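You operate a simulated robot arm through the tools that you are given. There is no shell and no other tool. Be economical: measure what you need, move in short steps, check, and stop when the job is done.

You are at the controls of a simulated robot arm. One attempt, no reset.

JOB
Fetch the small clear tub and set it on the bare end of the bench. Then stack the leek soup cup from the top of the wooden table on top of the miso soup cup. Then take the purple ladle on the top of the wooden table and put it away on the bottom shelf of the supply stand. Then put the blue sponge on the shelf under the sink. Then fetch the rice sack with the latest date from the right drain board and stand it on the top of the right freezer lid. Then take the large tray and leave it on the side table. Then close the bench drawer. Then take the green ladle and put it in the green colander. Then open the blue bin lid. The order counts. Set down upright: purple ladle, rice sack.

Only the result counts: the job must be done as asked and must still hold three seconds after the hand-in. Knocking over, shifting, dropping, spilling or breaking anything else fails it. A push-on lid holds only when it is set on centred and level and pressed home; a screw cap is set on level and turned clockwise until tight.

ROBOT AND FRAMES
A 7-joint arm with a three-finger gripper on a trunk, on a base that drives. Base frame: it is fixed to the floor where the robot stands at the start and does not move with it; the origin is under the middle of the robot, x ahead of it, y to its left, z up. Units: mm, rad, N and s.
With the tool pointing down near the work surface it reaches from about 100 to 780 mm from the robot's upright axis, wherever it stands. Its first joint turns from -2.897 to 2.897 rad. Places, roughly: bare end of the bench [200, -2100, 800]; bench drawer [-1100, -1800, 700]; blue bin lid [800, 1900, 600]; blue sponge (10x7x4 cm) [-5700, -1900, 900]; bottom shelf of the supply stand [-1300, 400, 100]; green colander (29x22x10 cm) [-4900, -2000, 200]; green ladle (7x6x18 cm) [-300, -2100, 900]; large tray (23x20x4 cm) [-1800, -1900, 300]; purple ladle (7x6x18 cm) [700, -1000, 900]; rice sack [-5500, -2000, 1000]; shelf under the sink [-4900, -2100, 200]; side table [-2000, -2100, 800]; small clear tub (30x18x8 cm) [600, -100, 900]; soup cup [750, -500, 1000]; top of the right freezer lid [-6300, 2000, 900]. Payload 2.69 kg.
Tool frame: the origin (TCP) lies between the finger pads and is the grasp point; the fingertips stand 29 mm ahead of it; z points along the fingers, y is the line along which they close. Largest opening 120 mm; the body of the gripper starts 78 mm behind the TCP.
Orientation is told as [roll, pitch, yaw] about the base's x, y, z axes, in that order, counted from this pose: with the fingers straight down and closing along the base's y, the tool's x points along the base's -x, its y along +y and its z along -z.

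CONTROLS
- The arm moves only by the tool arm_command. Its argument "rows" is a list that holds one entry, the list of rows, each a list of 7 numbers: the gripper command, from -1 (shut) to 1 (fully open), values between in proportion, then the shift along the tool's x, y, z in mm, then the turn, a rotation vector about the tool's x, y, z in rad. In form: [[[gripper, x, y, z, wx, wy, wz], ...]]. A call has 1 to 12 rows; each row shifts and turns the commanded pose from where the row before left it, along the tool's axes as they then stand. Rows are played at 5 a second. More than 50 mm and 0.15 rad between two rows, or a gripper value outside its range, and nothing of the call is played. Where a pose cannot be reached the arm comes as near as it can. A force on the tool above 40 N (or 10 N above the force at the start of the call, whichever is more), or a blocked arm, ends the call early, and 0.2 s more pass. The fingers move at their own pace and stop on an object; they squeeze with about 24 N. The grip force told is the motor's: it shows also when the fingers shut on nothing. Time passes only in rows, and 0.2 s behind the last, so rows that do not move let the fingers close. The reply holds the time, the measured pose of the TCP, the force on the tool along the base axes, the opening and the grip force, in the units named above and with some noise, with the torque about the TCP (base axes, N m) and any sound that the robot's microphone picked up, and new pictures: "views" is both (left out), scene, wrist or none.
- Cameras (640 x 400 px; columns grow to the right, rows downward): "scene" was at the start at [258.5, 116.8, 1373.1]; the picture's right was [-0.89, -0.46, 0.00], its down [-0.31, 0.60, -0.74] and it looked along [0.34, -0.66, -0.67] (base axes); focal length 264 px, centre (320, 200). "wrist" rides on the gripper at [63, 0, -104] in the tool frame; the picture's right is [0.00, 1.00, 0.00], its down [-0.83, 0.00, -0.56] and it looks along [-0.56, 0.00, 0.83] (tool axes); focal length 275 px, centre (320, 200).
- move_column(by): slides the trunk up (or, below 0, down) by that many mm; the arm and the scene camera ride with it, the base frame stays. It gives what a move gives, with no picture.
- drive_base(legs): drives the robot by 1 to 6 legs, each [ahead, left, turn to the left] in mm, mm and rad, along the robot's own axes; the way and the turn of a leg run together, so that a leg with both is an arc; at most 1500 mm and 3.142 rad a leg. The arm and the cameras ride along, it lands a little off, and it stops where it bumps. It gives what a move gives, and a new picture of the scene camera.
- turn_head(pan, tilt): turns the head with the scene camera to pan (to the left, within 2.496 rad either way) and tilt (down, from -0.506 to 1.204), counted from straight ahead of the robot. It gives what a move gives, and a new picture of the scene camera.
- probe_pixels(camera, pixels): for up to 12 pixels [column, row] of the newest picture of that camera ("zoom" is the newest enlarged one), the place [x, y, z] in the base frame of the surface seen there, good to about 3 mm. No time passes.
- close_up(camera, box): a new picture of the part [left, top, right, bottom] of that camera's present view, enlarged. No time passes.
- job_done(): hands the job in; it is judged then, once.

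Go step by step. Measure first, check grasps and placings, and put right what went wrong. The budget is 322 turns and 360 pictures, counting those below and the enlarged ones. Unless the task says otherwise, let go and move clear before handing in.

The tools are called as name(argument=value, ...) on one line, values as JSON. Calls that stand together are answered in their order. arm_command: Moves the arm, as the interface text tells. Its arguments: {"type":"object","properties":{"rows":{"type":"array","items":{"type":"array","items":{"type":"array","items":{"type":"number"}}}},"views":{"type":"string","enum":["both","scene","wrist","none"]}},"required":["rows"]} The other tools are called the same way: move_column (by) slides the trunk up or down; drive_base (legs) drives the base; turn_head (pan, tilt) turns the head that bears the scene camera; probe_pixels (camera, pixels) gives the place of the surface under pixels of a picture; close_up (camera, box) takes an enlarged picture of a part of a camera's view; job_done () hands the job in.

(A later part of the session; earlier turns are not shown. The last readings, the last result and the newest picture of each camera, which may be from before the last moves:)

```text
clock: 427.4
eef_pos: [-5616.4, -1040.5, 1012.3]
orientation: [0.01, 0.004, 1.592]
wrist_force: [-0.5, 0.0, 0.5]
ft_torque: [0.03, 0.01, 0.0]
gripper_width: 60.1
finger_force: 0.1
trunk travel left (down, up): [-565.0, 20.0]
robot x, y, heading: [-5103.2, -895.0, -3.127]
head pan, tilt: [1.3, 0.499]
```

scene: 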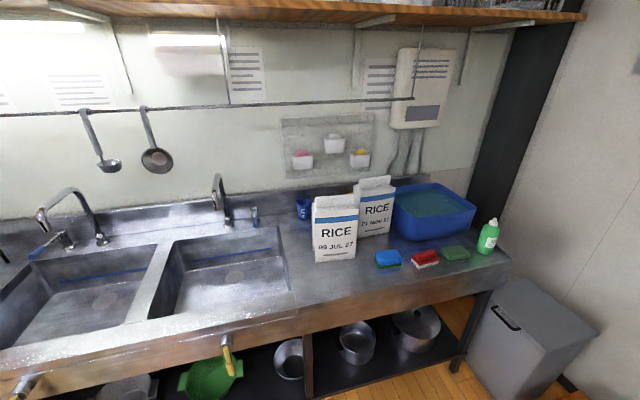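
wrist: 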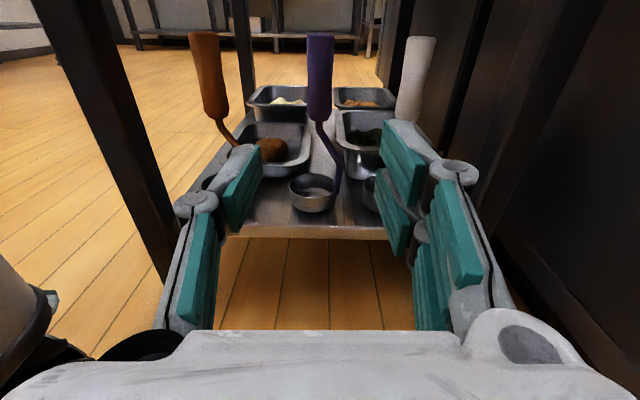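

Two rice sacks and a blue sponge (388,258) stand on the right drain board. I zoom in on the dates.

close_up(camera="scene", box=[300, 165, 480, 280])

probe_pixels(camera="scene", pixels=[[388, 258], [376, 262], [400, 258], [335, 240], [376, 215], [312, 262], [355, 258], [440, 275], [300, 315], [210, 375], [280, 375], [230, 330]])

```text
3.48 times, centred on (390, 222) of scene
```

zoom: 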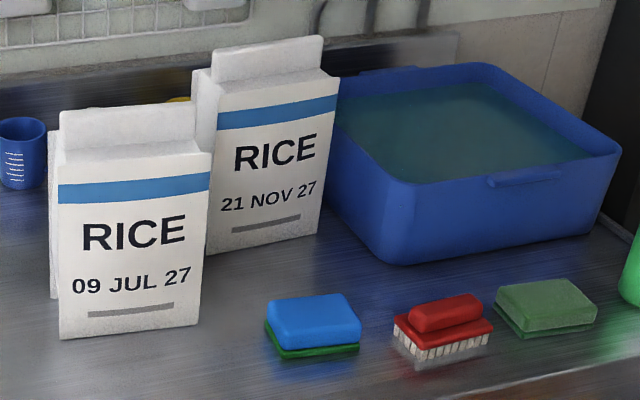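

```text
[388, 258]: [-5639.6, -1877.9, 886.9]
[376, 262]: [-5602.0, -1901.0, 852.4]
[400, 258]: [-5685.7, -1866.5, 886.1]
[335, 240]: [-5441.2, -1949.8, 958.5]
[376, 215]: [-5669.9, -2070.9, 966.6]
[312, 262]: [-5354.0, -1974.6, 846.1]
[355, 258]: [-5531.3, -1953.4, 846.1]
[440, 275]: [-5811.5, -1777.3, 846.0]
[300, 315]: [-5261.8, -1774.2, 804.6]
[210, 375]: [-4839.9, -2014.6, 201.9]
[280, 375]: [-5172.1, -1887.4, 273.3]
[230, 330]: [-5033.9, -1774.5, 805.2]
```

Latest date is 21 NOV 27 (the rear sack). The sponge is at (-5640,-1885), on the board at z 846. I lower to inspect the shelf under the sink for a free spot.

move_column(by=-390)

turn_head(pan=1.45, tilt=0.6)

```text
clock: 431.1
eef_pos: [-5723.4, -1041.4, 624.7]
orientation: [0.01, 0.004, 1.592]
wrist_force: [-0.5, 0.4, -0.3]
ft_torque: [0.01, 0.02, 0.02]
gripper_width: 60.0
finger_force: 0.1
trunk travel left (down, up): [-175.0, 410.0]
robot x, y, heading: [-5099.2, -896.3, -3.13]
head pan, tilt: [1.3, 0.499]
```

```text
clock: 431.8
eef_pos: [-5723.2, -1042.6, 623.7]
orientation: [0.011, 0.004, 1.593]
wrist_force: [0.3, 0.5, -0.6]
ft_torque: [0.02, -0.01, 0.05]
gripper_width: 60.1
finger_force: 0.1
trunk travel left (down, up): [-175.0, 410.0]
robot x, y, heading: [-5101.7, -894.9, -3.127]
head pan, tilt: [1.45, 0.6]
```

scene: 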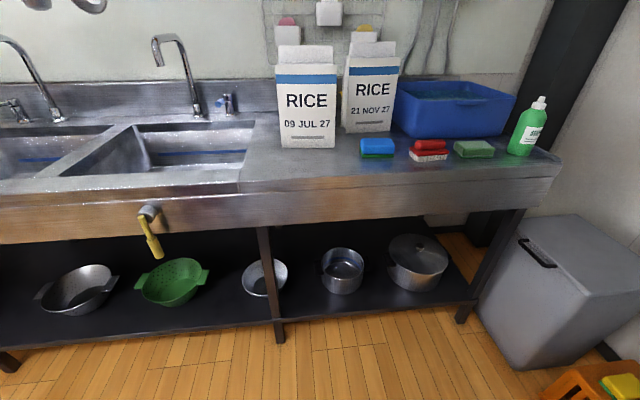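

probe_pixels(camera="scene", pixels=[[225, 322], [225, 300], [225, 280], [300, 316], [305, 300], [305, 285], [420, 300], [380, 295], [172, 300], [265, 295], [340, 290], [270, 330]])

close_up(camera="scene", box=[100, 220, 500, 350])

```text
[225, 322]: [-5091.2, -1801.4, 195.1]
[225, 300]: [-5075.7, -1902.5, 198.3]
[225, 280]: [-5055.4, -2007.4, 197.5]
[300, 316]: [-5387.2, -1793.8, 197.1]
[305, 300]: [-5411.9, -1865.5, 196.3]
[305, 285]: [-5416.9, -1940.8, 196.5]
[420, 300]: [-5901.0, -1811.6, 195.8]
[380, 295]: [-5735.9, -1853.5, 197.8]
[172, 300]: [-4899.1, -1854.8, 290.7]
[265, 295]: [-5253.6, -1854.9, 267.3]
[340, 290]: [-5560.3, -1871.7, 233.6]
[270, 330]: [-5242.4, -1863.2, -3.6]
```

```text
1.60 times, centred on (300, 285) of scene
```

zoom: 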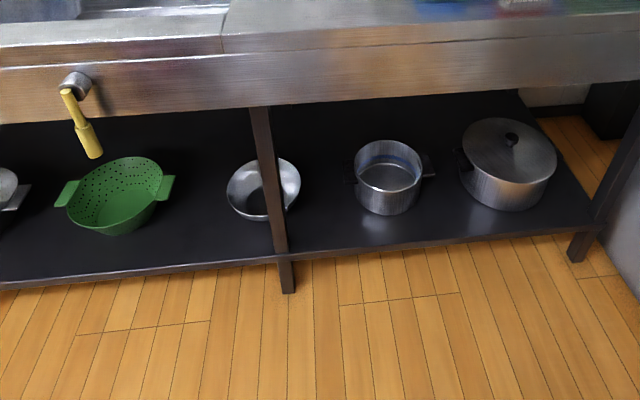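

Shelf top z=197, front edge y≈-1797; a free spot is at (-5400,-1865) between the leg and the pot. I raise, spin the hand square, and drive to face the drain board.

move_column(by=390)

arm_command(rows=[[[1, 0, 0, -10, 0, 0, -0.141], [1, 0, 0, -10, 0, 0, -0.141], [1, 0, 0, -10, 0, 0, -0.141], [1, 0, 0, -10, 0, 0, -0.141], [1, 0, 0, 0, 0, 0, -0.141], [1, 0, 0, 0, 0, 0, -0.141], [1, 0, 0, 0, 0, 0, -0.141], [1, 0, 0, 0, 0, 0, -0.141], [1, 0, 0, 0, 0, 0, -0.141], [1, 0, 0, 0, 0, 0, -0.141], [1, 0, 0, 0, 0, 0, -0.141], [1, 0, 0, 0, 0, 0, 0]]], views="none")

drive_base(legs=[[0, 0, 1.555], [0, -550, 0], [390, 0, 0]])

turn_head(pan=0.0, tilt=0.7)

```text
clock: 435.6
eef_pos: [-5722.8, -1041.6, 1012.5]
orientation: [0.012, 0.004, 1.59]
wrist_force: [-0.6, -1.1, -0.1]
ft_torque: [0.0, 0.05, -0.02]
gripper_width: 60.1
finger_force: 0.2
trunk travel left (down, up): [-565.0, 20.0]
robot x, y, heading: [-5100.2, -895.1, -3.126]
head pan, tilt: [1.45, 0.6]
```

```text
clock: 438.2
eef_pos: [-5723.5, -1041.9, 1053.7]
orientation: [0.005, -0.011, -3.138]
wrist_force: [0.4, -0.3, -0.7]
ft_torque: [0.03, -0.01, -0.03]
gripper_width: 120.0
finger_force: 0.0
trunk travel left (down, up): [-565.0, 20.0]
robot x, y, heading: [-5104.4, -897.1, -3.128]
head pan, tilt: [1.45, 0.6]
```

```text
clock: 447.2
eef_pos: [-5510.1, -1904.5, 1053.7]
orientation: [0.002, -0.01, -1.578]
wrist_force: [0.2, 0.9, 0.0]
ft_torque: [-0.02, 0.02, 0.0]
gripper_width: 119.6
finger_force: 0.0
trunk travel left (down, up): [-565.0, 20.0]
robot x, y, heading: [-5653.8, -1280.2, -1.567]
head pan, tilt: [1.45, 0.6]
```

scene: 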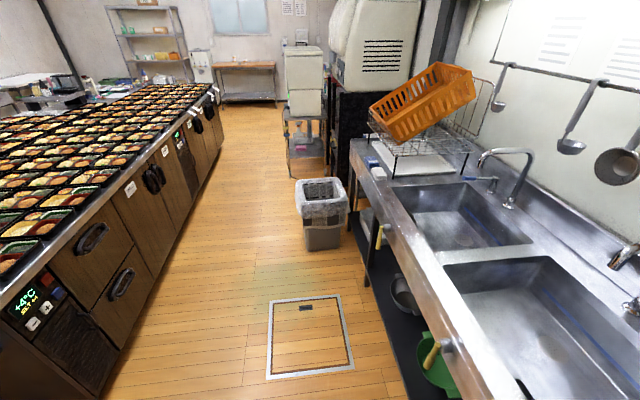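

```text
clock: 448.8
eef_pos: [-5511.2, -1905.5, 1053.1]
orientation: [0.005, -0.011, -1.578]
wrist_force: [0.6, 0.0, -0.2]
ft_torque: [-0.04, 0.01, -0.02]
gripper_width: 119.8
finger_force: 0.1
trunk travel left (down, up): [-565.0, 20.0]
robot x, y, heading: [-5652.4, -1279.3, -1.564]
head pan, tilt: [0.0, 0.7]
```

scene: 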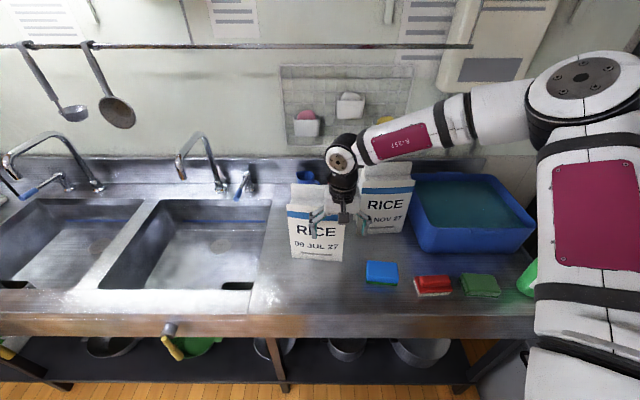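

The hand hovers right in front of the JUL sack, so I first pull back, then shift over the sponge.

arm_command(rows=[[[1, 40, 0, 0, 0, 0, 0], [1, 40, 0, 0, 0, 0, 0], [1, 0, -43, 0, 0, 0, 0], [1, 0, -43, 0, 0, 0, 0], [1, 0, -43, 0, 0, 0, 0], [1, 0, 0, 0, 0, 0, 0]]], views="wrist")

```text
clock: 450.1
eef_pos: [-5643.3, -1823.5, 1052.0]
orientation: [0.004, -0.011, -1.577]
wrist_force: [0.0, -0.1, 0.0]
ft_torque: [-0.02, 0.0, 0.0]
gripper_width: 120.1
finger_force: 0.0
trunk travel left (down, up): [-565.0, 20.0]
robot x, y, heading: [-5652.8, -1287.0, -1.564]
head pan, tilt: [0.0, 0.7]
```

wrist: 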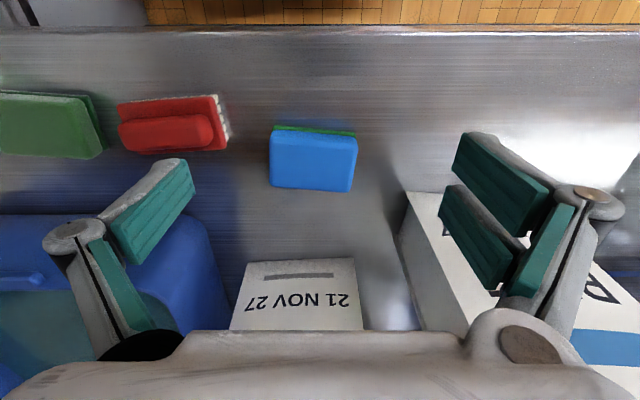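

probe_pixels(camera="wrist", pixels=[[312, 160], [273, 140], [354, 142], [275, 185], [350, 187], [225, 110], [313, 130], [295, 262], [360, 265], [235, 265], [405, 215]])

```text
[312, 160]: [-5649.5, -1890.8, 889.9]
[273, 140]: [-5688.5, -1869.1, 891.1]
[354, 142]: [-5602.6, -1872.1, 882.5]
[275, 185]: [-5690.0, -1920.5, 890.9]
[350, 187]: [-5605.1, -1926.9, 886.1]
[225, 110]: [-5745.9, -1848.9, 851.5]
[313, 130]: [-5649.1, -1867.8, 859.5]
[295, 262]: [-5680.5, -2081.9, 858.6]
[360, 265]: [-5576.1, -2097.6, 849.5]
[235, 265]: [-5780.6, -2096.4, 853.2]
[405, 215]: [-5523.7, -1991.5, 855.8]
```

The sponge spans x -5692…-5600, y -1866…-1928, top z 889. I pitch the hand forward 45° (so I can later place it under the sink) and descend around it.

arm_command(rows=[[[1, 0, 0, 0, 0, -0.131, 0], [1, 0, 0, 0, 0, -0.131, 0], [1, 0, 0, 0, 0, -0.131, 0], [1, 0, 0, 0, 0, -0.131, 0], [1, 0, 0, 0, 0, -0.131, 0], [1, 0, 0, 0, 0, -0.13, 0], [1, 18, -1, 43, 0, 0, 0], [1, 18, -1, 43, 0, 0, 0], [1, 18, -1, 30, 0, 0, 0], [1, 0, 0, 0, 0, 0, 0]]], views="wrist")

```text
clock: 452.4
eef_pos: [-5640.9, -1901.3, 926.7]
orientation: [0.005, -0.798, -1.581]
wrist_force: [-0.5, 0.1, 0.3]
ft_torque: [0.0, 0.02, 0.0]
gripper_width: 120.0
finger_force: 0.1
out of reach, approached as far as the arm can: row 5, 6
trunk travel left (down, up): [-565.0, 20.0]
robot x, y, heading: [-5652.2, -1281.1, -1.567]
head pan, tilt: [0.0, 0.7]
```

wrist: 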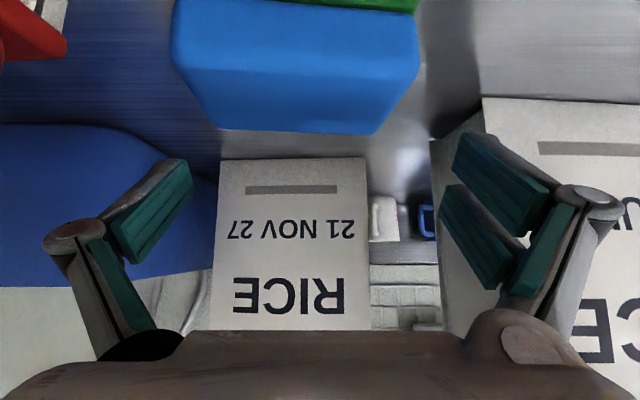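

arm_command(rows=[[[1, 20, -6, 12, 0, 0, 0], [1, 20, 0, 12, 0, 0, 0], [1, 0, 0, 0, 0, 0, 0]]], views="wrist")

```text
clock: 453.1
eef_pos: [-5647.4, -1889.7, 880.1]
orientation: [0.006, -0.797, -1.581]
wrist_force: [-0.8, -0.4, -0.3]
ft_torque: [0.01, 0.02, 0.02]
gripper_width: 119.9
finger_force: 0.0
trunk travel left (down, up): [-565.0, 20.0]
robot x, y, heading: [-5652.3, -1281.0, -1.565]
head pan, tilt: [0.0, 0.7]
```

wrist: 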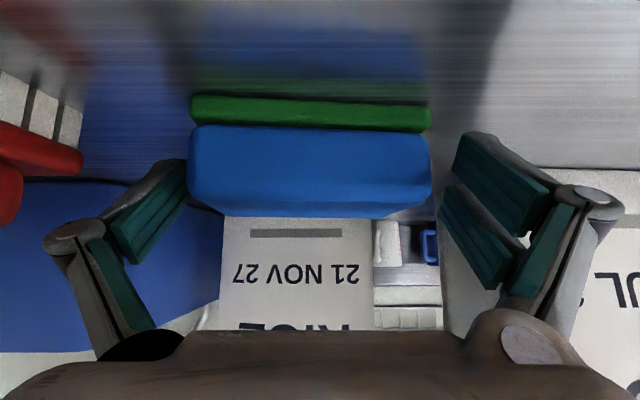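

The sponge sits centred between the open fingers. I close and lift.

arm_command(rows=[[[0.6, 0, 0, 0, 0, 0, 0], [0, 0, 0, 0, 0, 0, 0], [-1, 0, 0, 0, 0, 0, 0], [-1, 0, 0, 0, 0, 0, 0], [-1, -10, 0, -10, 0, 0, 0], [-1, -20, 0, -20, 0, 0, 0], [-1, -20, 0, -20, 0, 0, 0], [-1, 0, 0, 0, 0, 0, 0]]], views="wrist")

```text
clock: 454.9
eef_pos: [-5646.2, -1889.5, 951.5]
orientation: [0.006, -0.795, -1.581]
wrist_force: [0.1, 0.7, -0.3]
ft_torque: [0.0, 0.05, 0.0]
gripper_width: 95.8
finger_force: 24.2
trunk travel left (down, up): [-565.0, 20.0]
robot x, y, heading: [-5649.8, -1280.9, -1.563]
head pan, tilt: [0.0, 0.7]
```

wrist: 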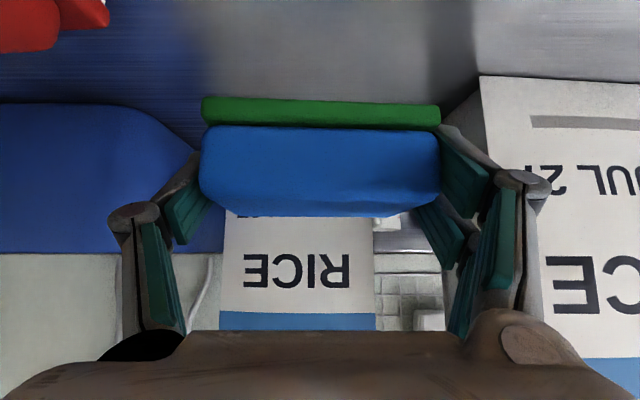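

Sponge held (95.8 mm). I back off 420 mm, sidestep left, and lower the trunk.

drive_base(legs=[[-420, 0, 0], [0, 245, 0]])

move_column(by=-400)

arm_command(rows=[[[-1, 28, 0, 28, 0, 0, 0], [-1, 28, 0, 28, 0, 0, 0], [-1, 28, 0, 28, 0, 0, 0], [-1, 28, 0, 28, 0, 0, 0], [-1, 28, 0, 28, 0, 0, 0], [-1, 28, 0, 28, 0, 0, 0], [-1, 0, 0, 0, 0, 0, 0]]], views="none")

turn_head(pan=0.1, tilt=0.7)

```text
clock: 458.9
eef_pos: [-5404.3, -1466.6, 951.2]
orientation: [0.004, -0.796, -1.577]
wrist_force: [-0.4, 1.0, 0.3]
ft_torque: [-0.01, -0.01, 0.0]
gripper_width: 94.8
finger_force: 24.3
trunk travel left (down, up): [-565.0, 20.0]
robot x, y, heading: [-5410.8, -859.6, -1.556]
head pan, tilt: [0.0, 0.7]
```

scene: 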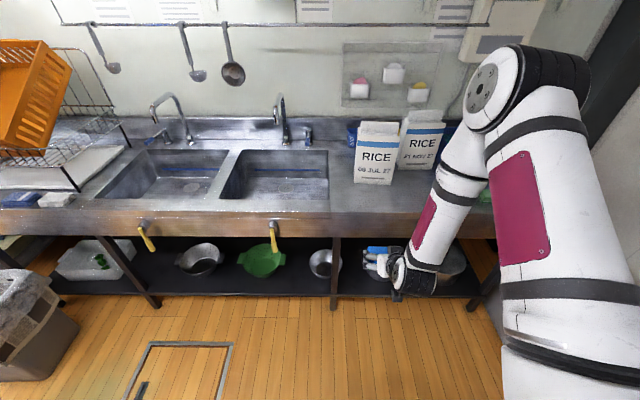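

```text
clock: 462.8
eef_pos: [-5402.8, -1641.6, 551.3]
orientation: [0.005, -0.797, -1.577]
wrist_force: [-0.4, -0.7, 0.3]
ft_torque: [-0.02, 0.0, 0.0]
gripper_width: 94.6
finger_force: 24.0
trunk travel left (down, up): [-165.0, 420.0]
robot x, y, heading: [-5410.3, -860.0, -1.562]
head pan, tilt: [0.0, 0.7]
```

```text
clock: 464.4
eef_pos: [-5402.2, -1644.2, 311.8]
orientation: [0.007, -0.797, -1.576]
wrist_force: [0.2, -0.6, -0.8]
ft_torque: [0.01, -0.03, -0.02]
gripper_width: 94.6
finger_force: 24.5
trunk travel left (down, up): [-165.0, 420.0]
robot x, y, heading: [-5412.2, -862.2, -1.561]
head pan, tilt: [0.0, 0.7]
```

```text
clock: 465.0
eef_pos: [-5403.3, -1643.7, 311.0]
orientation: [0.004, -0.795, -1.576]
wrist_force: [0.3, 0.1, -0.1]
ft_torque: [-0.05, 0.04, 0.04]
gripper_width: 94.4
finger_force: 24.7
trunk travel left (down, up): [-165.0, 420.0]
robot x, y, heading: [-5411.6, -860.3, -1.564]
head pan, tilt: [0.099, 0.7]
```

scene: 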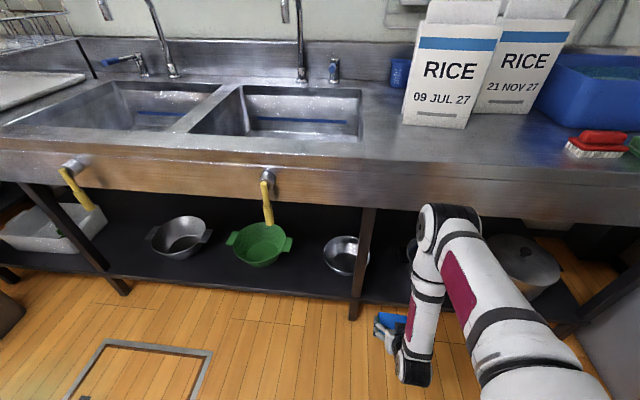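

probe_pixels(camera="scene", pixels=[[440, 208], [430, 225], [460, 210], [365, 300], [430, 190], [300, 180], [560, 195]])

arm_command(rows=[[[-1, 0, 0, 0, 0, 0, 0]]], views="wrist")

```text
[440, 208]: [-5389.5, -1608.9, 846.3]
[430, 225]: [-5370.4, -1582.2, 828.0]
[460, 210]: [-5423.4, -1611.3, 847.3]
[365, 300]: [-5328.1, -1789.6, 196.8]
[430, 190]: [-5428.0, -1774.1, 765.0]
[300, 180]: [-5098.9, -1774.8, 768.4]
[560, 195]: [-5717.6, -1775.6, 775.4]
```

```text
clock: 465.4
eef_pos: [-5402.3, -1643.2, 311.6]
orientation: [0.006, -0.794, -1.576]
wrist_force: [0.0, -0.6, 0.5]
ft_torque: [0.0, -0.01, 0.0]
gripper_width: 94.3
finger_force: 24.5
trunk travel left (down, up): [-165.0, 420.0]
robot x, y, heading: [-5413.2, -859.2, -1.56]
head pan, tilt: [0.099, 0.7]
```

wrist: 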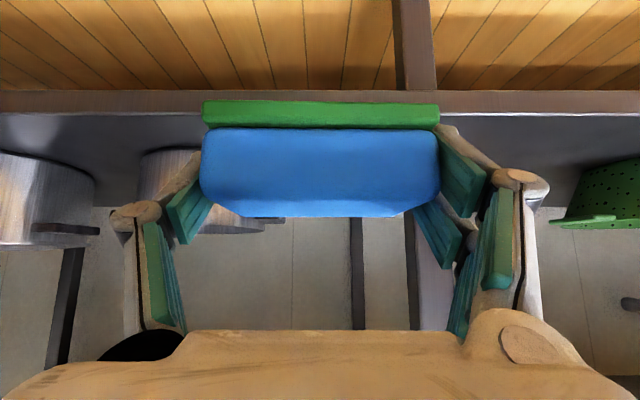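

Reaching straight in would bring my elbow into the sink apron, so I'll use the sideways posture: face −x parallel to the sink, with the hand pointing left (−y). I back off, level the hand down, drive east and turn.

drive_base(legs=[[-150, 0, 0], [0, 530, 0]])

arm_command(rows=[[[-1, 0, 0, -20, 0, 0.131, 0], [-1, 0, 0, -20, 0, 0.131, 0], [-1, 0, 0, -20, 0, 0.131, 0], [-1, 0, 0, -20, 0, 0.131, 0], [-1, 0, 0, -20, 0, 0.131, 0], [-1, 0, 0, -20, 0, 0.13, 0], [-1, 0, 0, 0, 0, 0, 0]]], views="none")

drive_base(legs=[[0, 0, -1.58]])

arm_command(rows=[[[-1, 0, 0, -20, 0, 0, -0.143], [-1, 0, 0, -20, 0, 0, -0.143], [-1, 0, 0, -20, 0, 0, -0.143], [-1, 0, 0, 0, 0, 0, -0.143], [-1, 0, 0, 0, 0, 0, -0.143], [-1, 0, 0, 0, 0, 0, -0.143], [-1, 0, 0, 0, 0, 0, -0.143], [-1, 0, 0, 0, 0, 0, -0.143], [-1, 0, 0, 0, 0, 0, -0.143], [-1, 0, 0, 0, 0, 0, -0.143], [-1, 0, 0, 0, 0, 0, -0.14], [-1, 0, 0, 0, 0, 0, 0]]], views="both")

```text
clock: 468.7
eef_pos: [-5029.2, -1496.2, 312.4]
orientation: [0.007, -0.797, -1.563]
wrist_force: [-0.4, 0.1, -0.7]
ft_torque: [0.01, 0.01, 0.02]
gripper_width: 94.0
finger_force: 24.1
trunk travel left (down, up): [-165.0, 420.0]
robot x, y, heading: [-5051.2, -710.6, -1.548]
head pan, tilt: [0.099, 0.7]
stopped in leg 2: the robot was blocked; the commanded pose is now the measured one
```

scene: 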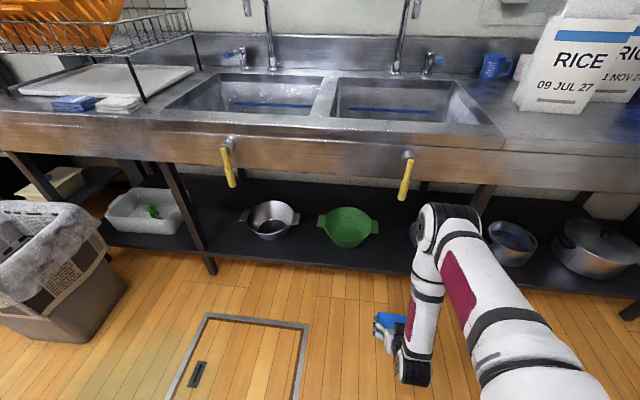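

```text
clock: 470.3
eef_pos: [-5031.7, -1445.2, 415.7]
orientation: [0.005, -0.01, -1.561]
wrist_force: [0.5, -0.2, -0.6]
ft_torque: [0.03, 0.02, 0.02]
gripper_width: 94.3
finger_force: 24.4
trunk travel left (down, up): [-165.0, 420.0]
robot x, y, heading: [-5051.4, -713.9, -1.547]
head pan, tilt: [0.099, 0.7]
```

```text
clock: 471.0
eef_pos: [-5032.4, -1443.1, 416.9]
orientation: [0.005, -0.01, -1.56]
wrist_force: [0.0, 0.5, -0.2]
ft_torque: [-0.02, -0.01, 0.02]
gripper_width: 94.2
finger_force: 24.0
trunk travel left (down, up): [-165.0, 420.0]
robot x, y, heading: [-5052.0, -710.7, -1.553]
head pan, tilt: [0.099, 0.7]
stopped in leg 1: the robot was blocked; the commanded pose is now the measured one
```

scene: 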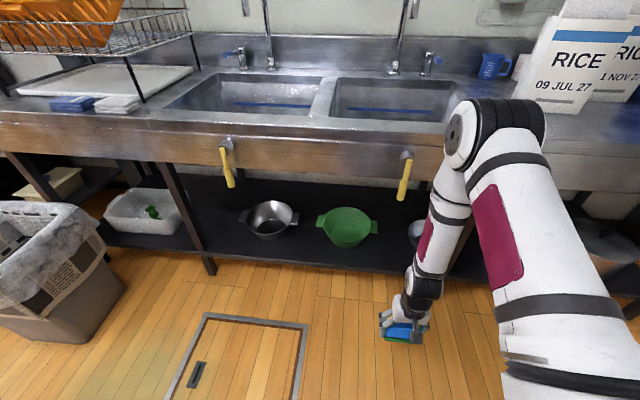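

```text
clock: 473.6
eef_pos: [-5032.4, -1442.0, 475.2]
orientation: [-0.01, -0.007, 0.011]
wrist_force: [0.2, 0.2, -0.5]
ft_torque: [0.0, 0.02, 0.0]
gripper_width: 94.1
finger_force: 23.6
trunk travel left (down, up): [-165.0, 420.0]
robot x, y, heading: [-5050.2, -711.2, -1.553]
head pan, tilt: [0.099, 0.7]
```

scene: 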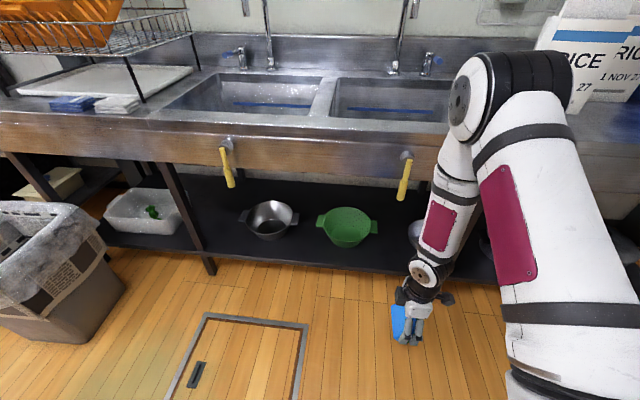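
wrist: 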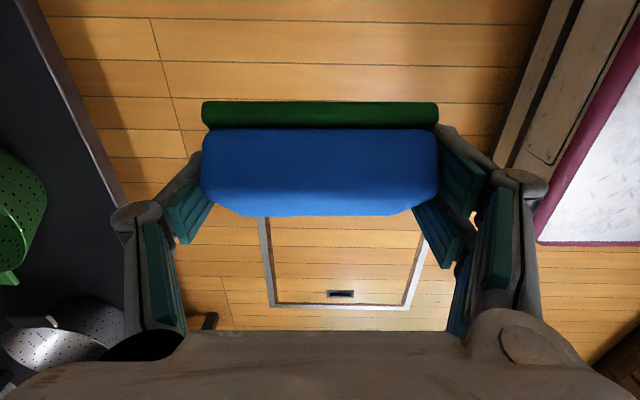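

The base's rear touched the island corner, which blocked the turn. I move forward 200 mm first, then left, then turn.

drive_base(legs=[[200, 0, 0], [0, 170, 0], [0, 0, -1.585]])

```text
clock: 480.1
eef_pos: [-5609.1, -914.7, 476.6]
orientation: [-0.011, -0.003, -1.581]
wrist_force: [-0.2, -0.5, -1.0]
ft_torque: [-0.04, -0.03, -0.03]
gripper_width: 94.1
finger_force: 24.0
trunk travel left (down, up): [-165.0, 420.0]
robot x, y, heading: [-4879.4, -909.0, -3.143]
head pan, tilt: [0.099, 0.7]
```

scene: 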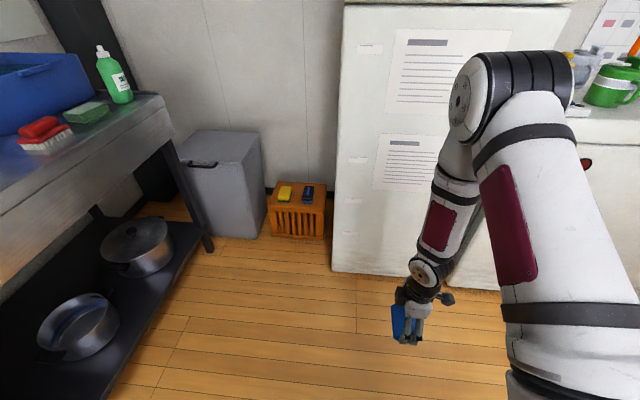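

Now facing −x. I tilt the hand 45° toward the sink and bring it back to x≈-5402.

arm_command(rows=[[[-1, 0, 0, 0, 0, -0.131, 0], [-1, 0, 0, 0, 0, -0.131, 0], [-1, 0, 0, 0, 0, -0.131, 0], [-1, 0, 0, 0, 0, -0.131, 0], [-1, 0, 0, 0, 0, -0.131, 0], [-1, 0, 0, 0, 0, -0.131, 0], [-1, 0, 40, 0, 0, 0, 0], [-1, 0, 40, 0, 0, 0, 0], [-1, 0, 40, 0, 0, 0, 0], [-1, 0, 40, 0, 0, 0, 0], [-1, 0, 45, 0, 0, 0, 0], [-1, 0, 0, 0, 0, 0, 0]]], views="scene")

```text
clock: 482.8
eef_pos: [-5404.6, -919.0, 473.5]
orientation: [-0.015, -0.791, -1.57]
wrist_force: [-0.3, 0.7, -0.2]
ft_torque: [0.01, 0.01, -0.01]
gripper_width: 94.2
finger_force: 23.7
trunk travel left (down, up): [-165.0, 420.0]
robot x, y, heading: [-4877.2, -909.3, -3.143]
head pan, tilt: [0.099, 0.7]
```

scene: 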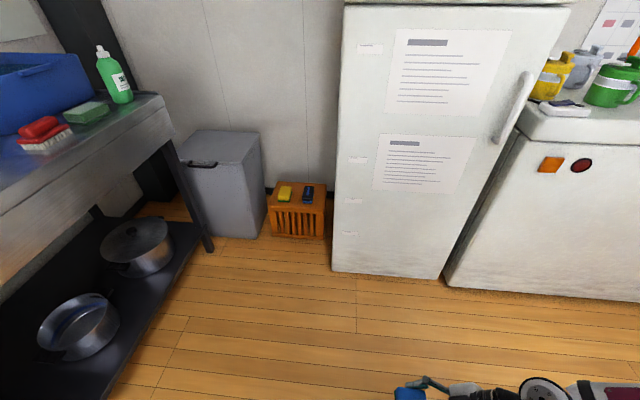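

drive_base(legs=[[0, 470, 0]])

arm_command(rows=[[[-1, 28.3, 0, 28.3, 0, 0, 0], [-1, 28.3, 0, 28.3, 0, 0, 0], [-1, 28.3, 0, 28.3, 0, 0, 0], [-1, 28.3, 0, 28.3, 0, 0, 0], [-1, 28.3, 0, 28.3, 0, 0, 0], [-1, -31, 0, 31, 0, 0, 0], [-1, -31, 0, 31, 0, 0, 0], [-1, -31, 0, 31, 0, 0, 0], [-1, -31, 0, 31, 0, 0, 0], [-1, -31, 0, 31, 0, 0, 0], [-1, 0, 0, 0, 0, 0, 0]]], views="wrist")

```text
clock: 485.6
eef_pos: [-5404.9, -1396.0, 473.0]
orientation: [-0.017, -0.79, -1.569]
wrist_force: [0.3, -0.6, -0.1]
ft_torque: [0.0, 0.02, -0.04]
gripper_width: 94.1
finger_force: 24.2
trunk travel left (down, up): [-165.0, 420.0]
robot x, y, heading: [-4879.5, -1389.0, 3.14]
head pan, tilt: [0.099, 0.7]
```

scene: 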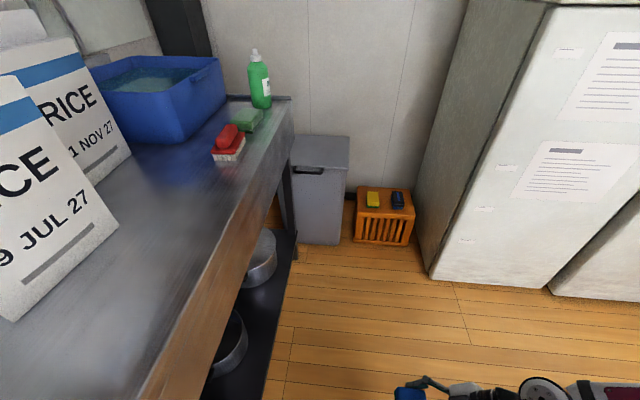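

```text
clock: 488.0
eef_pos: [-5408.5, -1619.7, 275.2]
orientation: [-0.013, -0.791, -1.574]
wrist_force: [0.1, -0.4, -0.2]
ft_torque: [0.01, -0.02, 0.0]
gripper_width: 94.0
finger_force: 23.9
trunk travel left (down, up): [-165.0, 420.0]
robot x, y, heading: [-4876.3, -1393.2, -3.138]
head pan, tilt: [0.099, 0.7]
```

wrist: 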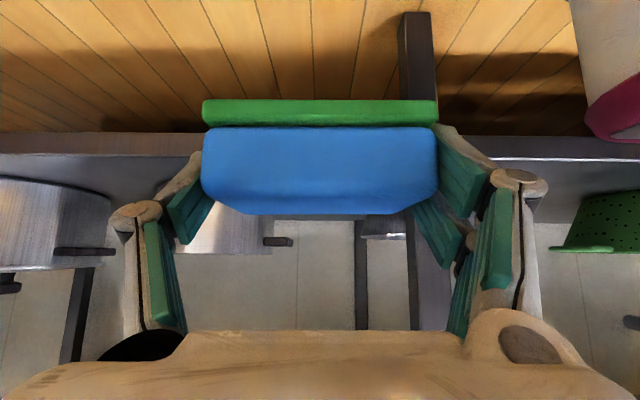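

probe_pixels(camera="wrist", pixels=[[60, 210], [85, 250], [280, 242], [240, 235], [418, 60], [440, 280], [320, 143], [560, 250], [320, 165], [400, 222]])

```text
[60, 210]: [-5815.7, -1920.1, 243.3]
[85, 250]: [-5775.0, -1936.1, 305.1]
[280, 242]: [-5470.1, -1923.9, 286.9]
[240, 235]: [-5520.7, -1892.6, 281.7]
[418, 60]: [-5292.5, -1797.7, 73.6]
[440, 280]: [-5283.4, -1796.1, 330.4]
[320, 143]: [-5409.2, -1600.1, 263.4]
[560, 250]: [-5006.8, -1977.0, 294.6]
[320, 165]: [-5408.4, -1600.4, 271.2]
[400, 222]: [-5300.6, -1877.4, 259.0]
```

The free gap is x -5470…-5315, so I centre at x≈-5392 and go in to y≈-1838.

arm_command(rows=[[[-1, 10, 16, 10, 0, 0, 0], [-1, -31, 0, 31, 0, 0, 0], [-1, -31, 0, 31, 0, 0, 0], [-1, -31, 0, 31, 0, 0, 0], [-1, -31, 0, 31, 0, 0, 0], [-1, -30, 0, 30, 0, 0, 0], [-1, 0, 0, 0, 0, 0, 0]]], views="wrist")

```text
clock: 489.6
eef_pos: [-5396.8, -1834.3, 261.7]
orientation: [-0.014, -0.791, -1.572]
wrist_force: [-0.9, 0.0, -0.9]
ft_torque: [-0.01, 0.02, 0.0]
gripper_width: 94.0
finger_force: 24.0
trunk travel left (down, up): [-165.0, 420.0]
robot x, y, heading: [-4880.0, -1388.6, -3.143]
head pan, tilt: [0.099, 0.7]
```

wrist: 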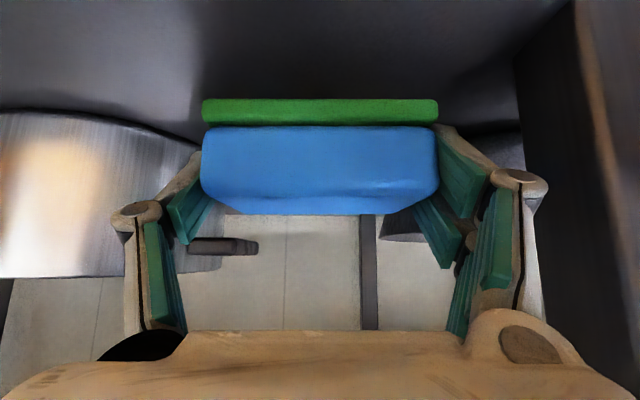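

arm_command(rows=[[[-1, 10, 2, 10, 0, 0, 0], [-1, 7, 0, 7, 0, 0, 0], [-1, 3, 0, 3, 0, 0, 0], [-1, 2, 0, 2, 0, 0, 0], [-1, 0, 0, 0, 0, 0, 0]]], views="none")

```text
clock: 490.8
eef_pos: [-5393.9, -1835.0, 232.0]
orientation: [-0.015, -0.794, -1.571]
wrist_force: [-2.5, 4.5, 21.9]
ft_torque: [-0.29, -0.17, -0.1]
gripper_width: 94.4
finger_force: 23.8
trunk travel left (down, up): [-165.0, 420.0]
robot x, y, heading: [-4878.1, -1390.9, 3.142]
head pan, tilt: [0.099, 0.7]
```

It touched down (22 N). I open a little and pull back along the hand's axis.

arm_command(rows=[[[-1, -0.7, 0, -0.7, 0, 0, 0], [0.7, 0, 0, 0, 0, 0, 0], [0.85, 0, 0, 0, 0, 0, 0], [0.85, 0, 0, -20, 0, 0, 0], [0.85, 0, 0, -40, 0, 0, 0], [0.85, 0, 0, -45, 0, 0, 0], [0.85, 0, 0, -45, 0, 0, 0], [0.85, 0, 0, 0, 0, 0, 0]]], views="wrist")

```text
clock: 492.6
eef_pos: [-5393.2, -1726.4, 338.1]
orientation: [-0.015, -0.793, -1.571]
wrist_force: [0.2, -0.2, 0.2]
ft_torque: [0.03, 0.02, 0.01]
gripper_width: 111.0
finger_force: 0.2
trunk travel left (down, up): [-165.0, 420.0]
robot x, y, heading: [-4877.5, -1388.6, 3.14]
head pan, tilt: [0.099, 0.7]
```

wrist: 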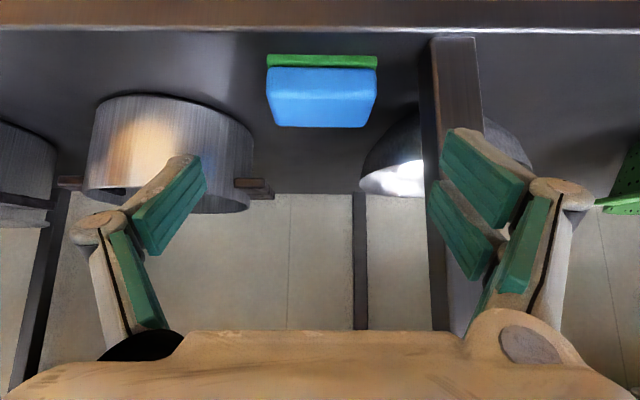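

The sponge rests on the shelf under the sink. Next the NOV 27 sack. I withdraw, bring the hand vertical, raise, and yaw so the fingers close along y.

drive_base(legs=[[0, -300, 0]])

arm_command(rows=[[[0.85, 0, 0, -20, 0, 0.132, 0], [0.85, 0, 0, -20, 0, 0.132, 0], [0.85, 0, 0, -20, 0, 0.132, 0], [0.85, 0, 0, -20, 0, 0.132, 0], [0.85, 0, 0, -20, 0, 0.132, 0], [0.85, 0, 0, -20, 0, 0.132, 0], [0.85, 0, 0, 0, 0, 0, 0]]], views="none")

move_column(by=400)

arm_command(rows=[[[1, 0, 0, -30, 0, 0, 0.143], [1, 0, 0, -30, 0, 0, 0.143], [1, 0, 0, -30, 0, 0, 0.143], [1, 0, 0, -30, 0, 0, 0.143], [1, 0, 0, -30, 0, 0, 0.143], [1, 0, 0, -30, 0, 0, 0.143], [1, 0, 0, -30, 0, 0, 0.143], [1, 0, 0, 0, 0, 0, 0.143], [1, 0, 0, 0, 0, 0, 0.143], [1, 0, 0, 0, 0, 0, 0.143], [1, 0, 0, 0, 0, 0, 0.141], [1, 0, 0, 0, 0, 0, 0]]], views="scene")

```text
clock: 494.6
eef_pos: [-5392.7, -1427.4, 337.8]
orientation: [-0.015, -0.791, -1.569]
wrist_force: [-0.2, -0.3, -0.9]
ft_torque: [0.01, -0.02, -0.01]
gripper_width: 110.9
finger_force: 0.1
trunk travel left (down, up): [-165.0, 420.0]
robot x, y, heading: [-4876.0, -1090.4, -3.14]
head pan, tilt: [0.099, 0.7]
```

scene: 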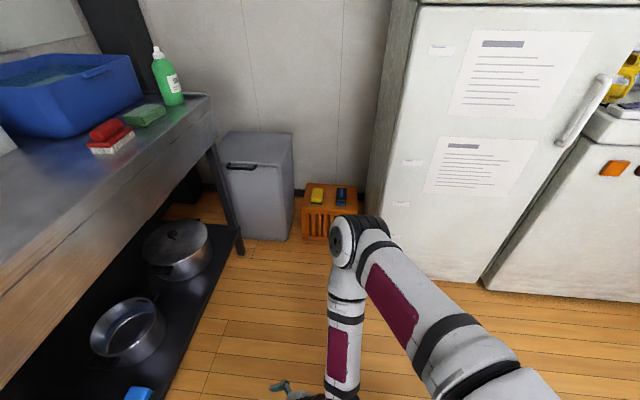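

```text
clock: 496.2
eef_pos: [-5392.0, -1375.6, 443.0]
orientation: [-0.011, 0.002, -1.581]
wrist_force: [-0.5, -0.5, -0.2]
ft_torque: [0.03, 0.0, -0.02]
gripper_width: 110.9
finger_force: 0.1
trunk travel left (down, up): [-165.0, 420.0]
robot x, y, heading: [-4876.6, -1084.5, -3.141]
head pan, tilt: [0.099, 0.7]
```

```text
clock: 500.1
eef_pos: [-5391.4, -1375.4, 842.2]
orientation: [-0.01, 0.0, -1.577]
wrist_force: [-0.1, -0.1, 0.0]
ft_torque: [0.03, 0.0, -0.04]
gripper_width: 110.8
finger_force: 0.1
trunk travel left (down, up): [-565.0, 20.0]
robot x, y, heading: [-4880.0, -1087.5, -3.142]
head pan, tilt: [0.099, 0.7]
```

```text
clock: 502.7
eef_pos: [-5388.7, -1377.1, 1053.7]
orientation: [0.0, -0.01, 3.131]
wrist_force: [0.3, 0.2, 0.5]
ft_torque: [0.02, 0.0, 0.01]
gripper_width: 119.9
finger_force: 0.0
trunk travel left (down, up): [-565.0, 20.0]
robot x, y, heading: [-4878.9, -1087.9, -3.142]
head pan, tilt: [0.099, 0.7]
```

scene: 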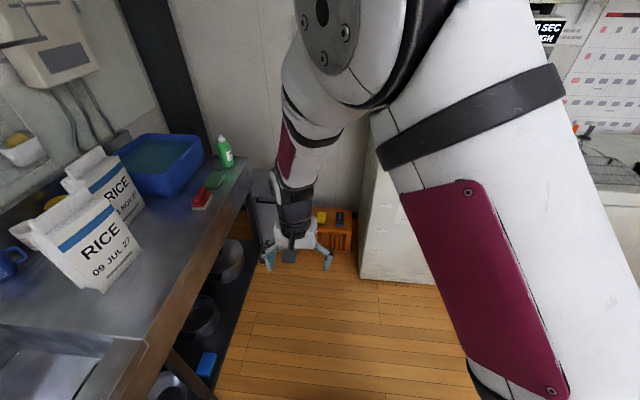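

close_up(camera="scene", box=[0, 120, 200, 300])

probe_pixels(camera="scene", pixels=[[90, 165], [75, 172], [103, 160], [120, 170], [135, 210], [110, 185], [65, 185], [140, 200], [60, 210], [30, 235], [90, 150]])

```text
2.22 times, centred on (100, 210) of scene
```

zoom: 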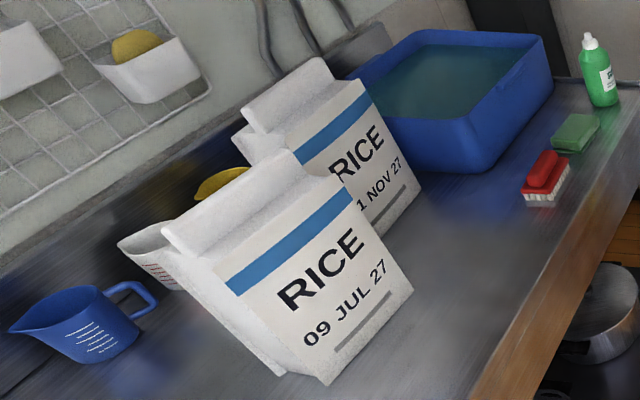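

```text
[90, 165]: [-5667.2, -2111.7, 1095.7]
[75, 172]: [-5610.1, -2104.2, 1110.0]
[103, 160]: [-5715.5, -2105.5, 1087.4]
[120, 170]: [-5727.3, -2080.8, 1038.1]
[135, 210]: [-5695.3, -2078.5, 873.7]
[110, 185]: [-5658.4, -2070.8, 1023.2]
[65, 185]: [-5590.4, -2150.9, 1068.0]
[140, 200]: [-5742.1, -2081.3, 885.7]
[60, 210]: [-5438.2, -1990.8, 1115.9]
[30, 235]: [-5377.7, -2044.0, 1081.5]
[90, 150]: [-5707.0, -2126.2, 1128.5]
```

The NOV sack has a top fold at x -5600…-5720, y≈-2107…-2140, z 1070–1128, which I can grip. I raise the hand to about 1200 and drive alongside.

arm_command(rows=[[[0.4, 0, 0, -40, 0, 0, 0], [0.4, 0, 0, -40, 0, 0, 0], [0.4, 0, 0, -40, 0, 0, 0], [0.4, 0, 0, -30, 0, 0, 0], [0.4, 0, 0, 0, 0, 0, 0]]], views="none")

drive_base(legs=[[470, 0, 0], [0, 385, 0]])

arm_command(rows=[[[0.4, 20, 40, 0, 0, 0, 0], [0.4, 20, 40, 0, 0, 0, 0], [0.4, 20, 40, 0, 0, 0, 0], [0.4, 20, 40, 0, 0, 0, 0], [0.4, 20, 40, 0, 0, 0, 0], [0.4, 0, 0, 0, 0, 0, 0]]], views="wrist")

```text
clock: 503.9
eef_pos: [-5388.7, -1374.2, 1203.6]
orientation: [0.0, -0.01, 3.133]
wrist_force: [0.5, 0.6, 0.7]
ft_torque: [0.02, 0.04, -0.02]
gripper_width: 83.8
finger_force: 0.1
trunk travel left (down, up): [-565.0, 20.0]
robot x, y, heading: [-4874.8, -1092.0, -3.139]
head pan, tilt: [0.099, 0.7]
```

```text
clock: 508.7
eef_pos: [-5855.1, -1754.9, 1205.0]
orientation: [0.0, -0.012, 3.126]
wrist_force: [0.6, -0.7, -0.1]
ft_torque: [0.02, -0.04, -0.01]
gripper_width: 83.9
finger_force: 0.1
trunk travel left (down, up): [-565.0, 20.0]
robot x, y, heading: [-5338.4, -1471.7, 3.136]
head pan, tilt: [0.099, 0.7]
```

scene: 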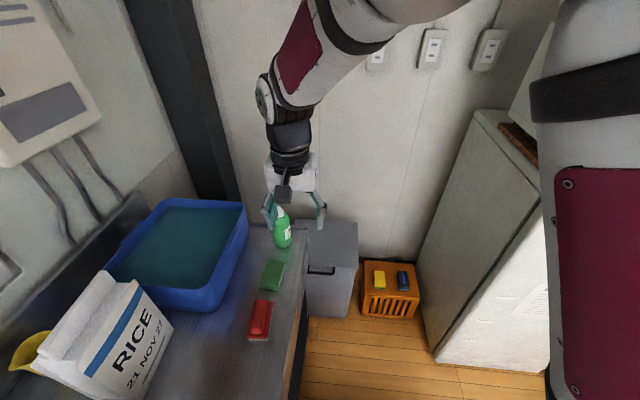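

```text
clock: 510.1
eef_pos: [-5758.3, -1955.7, 1201.9]
orientation: [0.0, -0.012, 3.126]
wrist_force: [0.0, 0.6, 0.4]
ft_torque: [-0.01, 0.0, -0.03]
gripper_width: 83.9
finger_force: 0.1
trunk travel left (down, up): [-565.0, 20.0]
robot x, y, heading: [-5344.4, -1473.9, 3.133]
head pan, tilt: [0.099, 0.7]
```

wrist: 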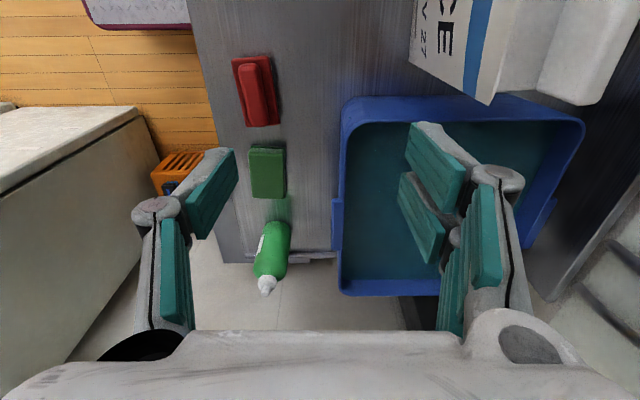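

arm_command(rows=[[[0.4, 16, 40, 0, 0, 0, 0], [0.4, 16, 40, 0, 0, 0, 0], [0.4, 16, 40, 0, 0, 0, 0], [0.4, 16, 30, 0, 0, 0, 0], [0.4, 0, 0, 0, 0, 0, 0]]], views="wrist")

```text
clock: 511.3
eef_pos: [-5697.7, -2107.6, 1203.8]
orientation: [0.0, -0.01, 3.126]
wrist_force: [-0.2, -0.4, 0.5]
ft_torque: [0.0, 0.01, 0.01]
gripper_width: 83.8
finger_force: 0.0
trunk travel left (down, up): [-565.0, 20.0]
robot x, y, heading: [-5341.5, -1472.8, 3.135]
head pan, tilt: [0.099, 0.7]
```

wrist: 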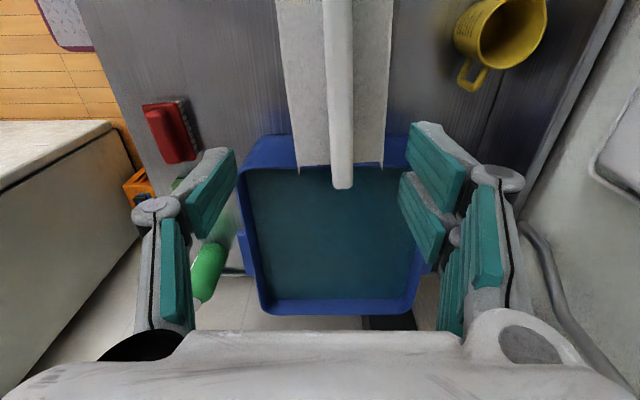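

probe_pixels(camera="wrist", pixels=[[340, 150], [340, 60], [330, 120], [350, 120], [342, 182], [310, 140], [370, 140], [282, 100], [388, 100], [340, 10]])

```text
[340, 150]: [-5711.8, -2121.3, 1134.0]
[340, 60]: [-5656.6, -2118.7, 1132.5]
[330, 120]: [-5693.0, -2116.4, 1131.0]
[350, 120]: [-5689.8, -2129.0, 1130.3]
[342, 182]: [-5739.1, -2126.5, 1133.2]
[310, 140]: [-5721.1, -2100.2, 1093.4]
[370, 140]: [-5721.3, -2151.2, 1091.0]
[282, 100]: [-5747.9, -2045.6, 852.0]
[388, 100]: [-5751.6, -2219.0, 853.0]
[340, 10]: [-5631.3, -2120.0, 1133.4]
```

The ridge centre is at (-5668,-2121), 20 mm thick, top z 1133. I centre, descend to z≈1126 and grip it.

arm_command(rows=[[[0.2, 28, 13.5, 0, 0, 0, 0.04], [0.2, 0, 0, 30, 0, 0, 0], [0.2, 0, 0, 30, 0, 0, 0], [0.2, 0, 0, 17, 0, 0, 0], [0, 0, 0, 0, 0, 0, 0], [-0.6, 0, 0, 0, 0, 0, 0], [-1, 0, 0, 0, 0, 0, 0], [-1, 0, 0, 0, 0, 0, 0]]], views="wrist")

```text
clock: 513.1
eef_pos: [-5669.7, -2121.5, 1125.1]
orientation: [-0.001, -0.012, 3.086]
wrist_force: [1.7, -2.2, 0.8]
ft_torque: [-0.02, 0.35, 0.01]
gripper_width: 16.0
finger_force: 24.4
trunk travel left (down, up): [-565.0, 20.0]
robot x, y, heading: [-5344.8, -1471.2, 3.141]
head pan, tilt: [0.099, 0.7]
```

wrist: 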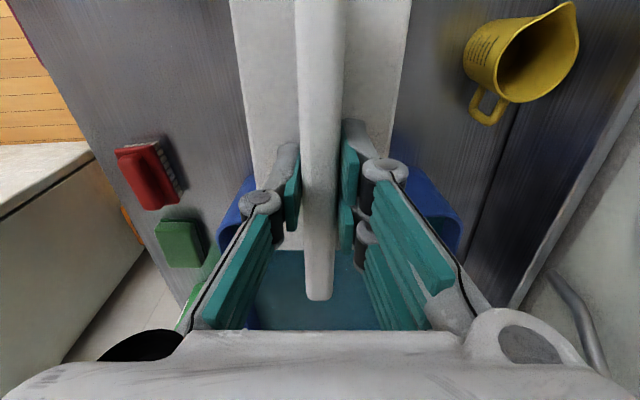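

Gripped (16 mm). I lift a little and check the load.

arm_command(rows=[[[-1, 0, 0, -15, 0, 0, 0], [-1, 0, 0, -25, 0, 0, 0], [-1, 0, 0, 0, 0, 0, 0], [-1, 0, 0, 0, 0, 0, 0]]], views="both")

```text
clock: 514.1
eef_pos: [-5669.9, -2122.5, 1164.8]
orientation: [0.0, -0.011, 3.085]
wrist_force: [1.0, 0.3, -11.9]
ft_torque: [0.01, -0.03, -0.02]
gripper_width: 16.0
finger_force: 23.5
trunk travel left (down, up): [-565.0, 20.0]
robot x, y, heading: [-5338.2, -1475.1, 3.133]
head pan, tilt: [0.099, 0.7]
```

scene: 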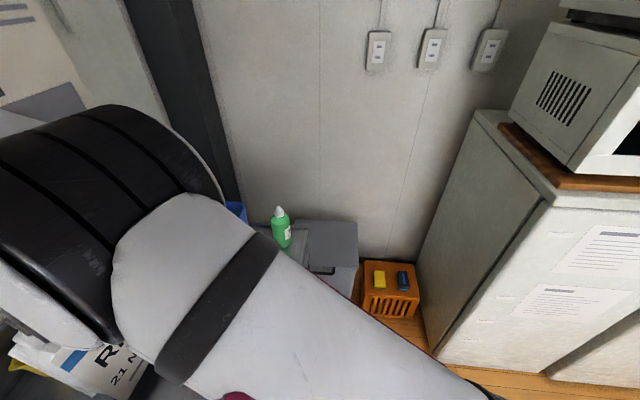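
wrist: 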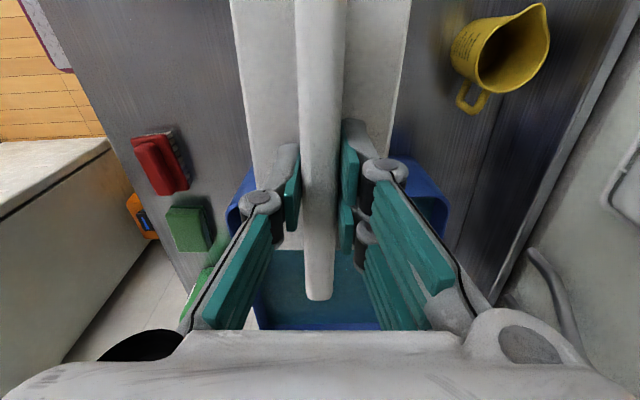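

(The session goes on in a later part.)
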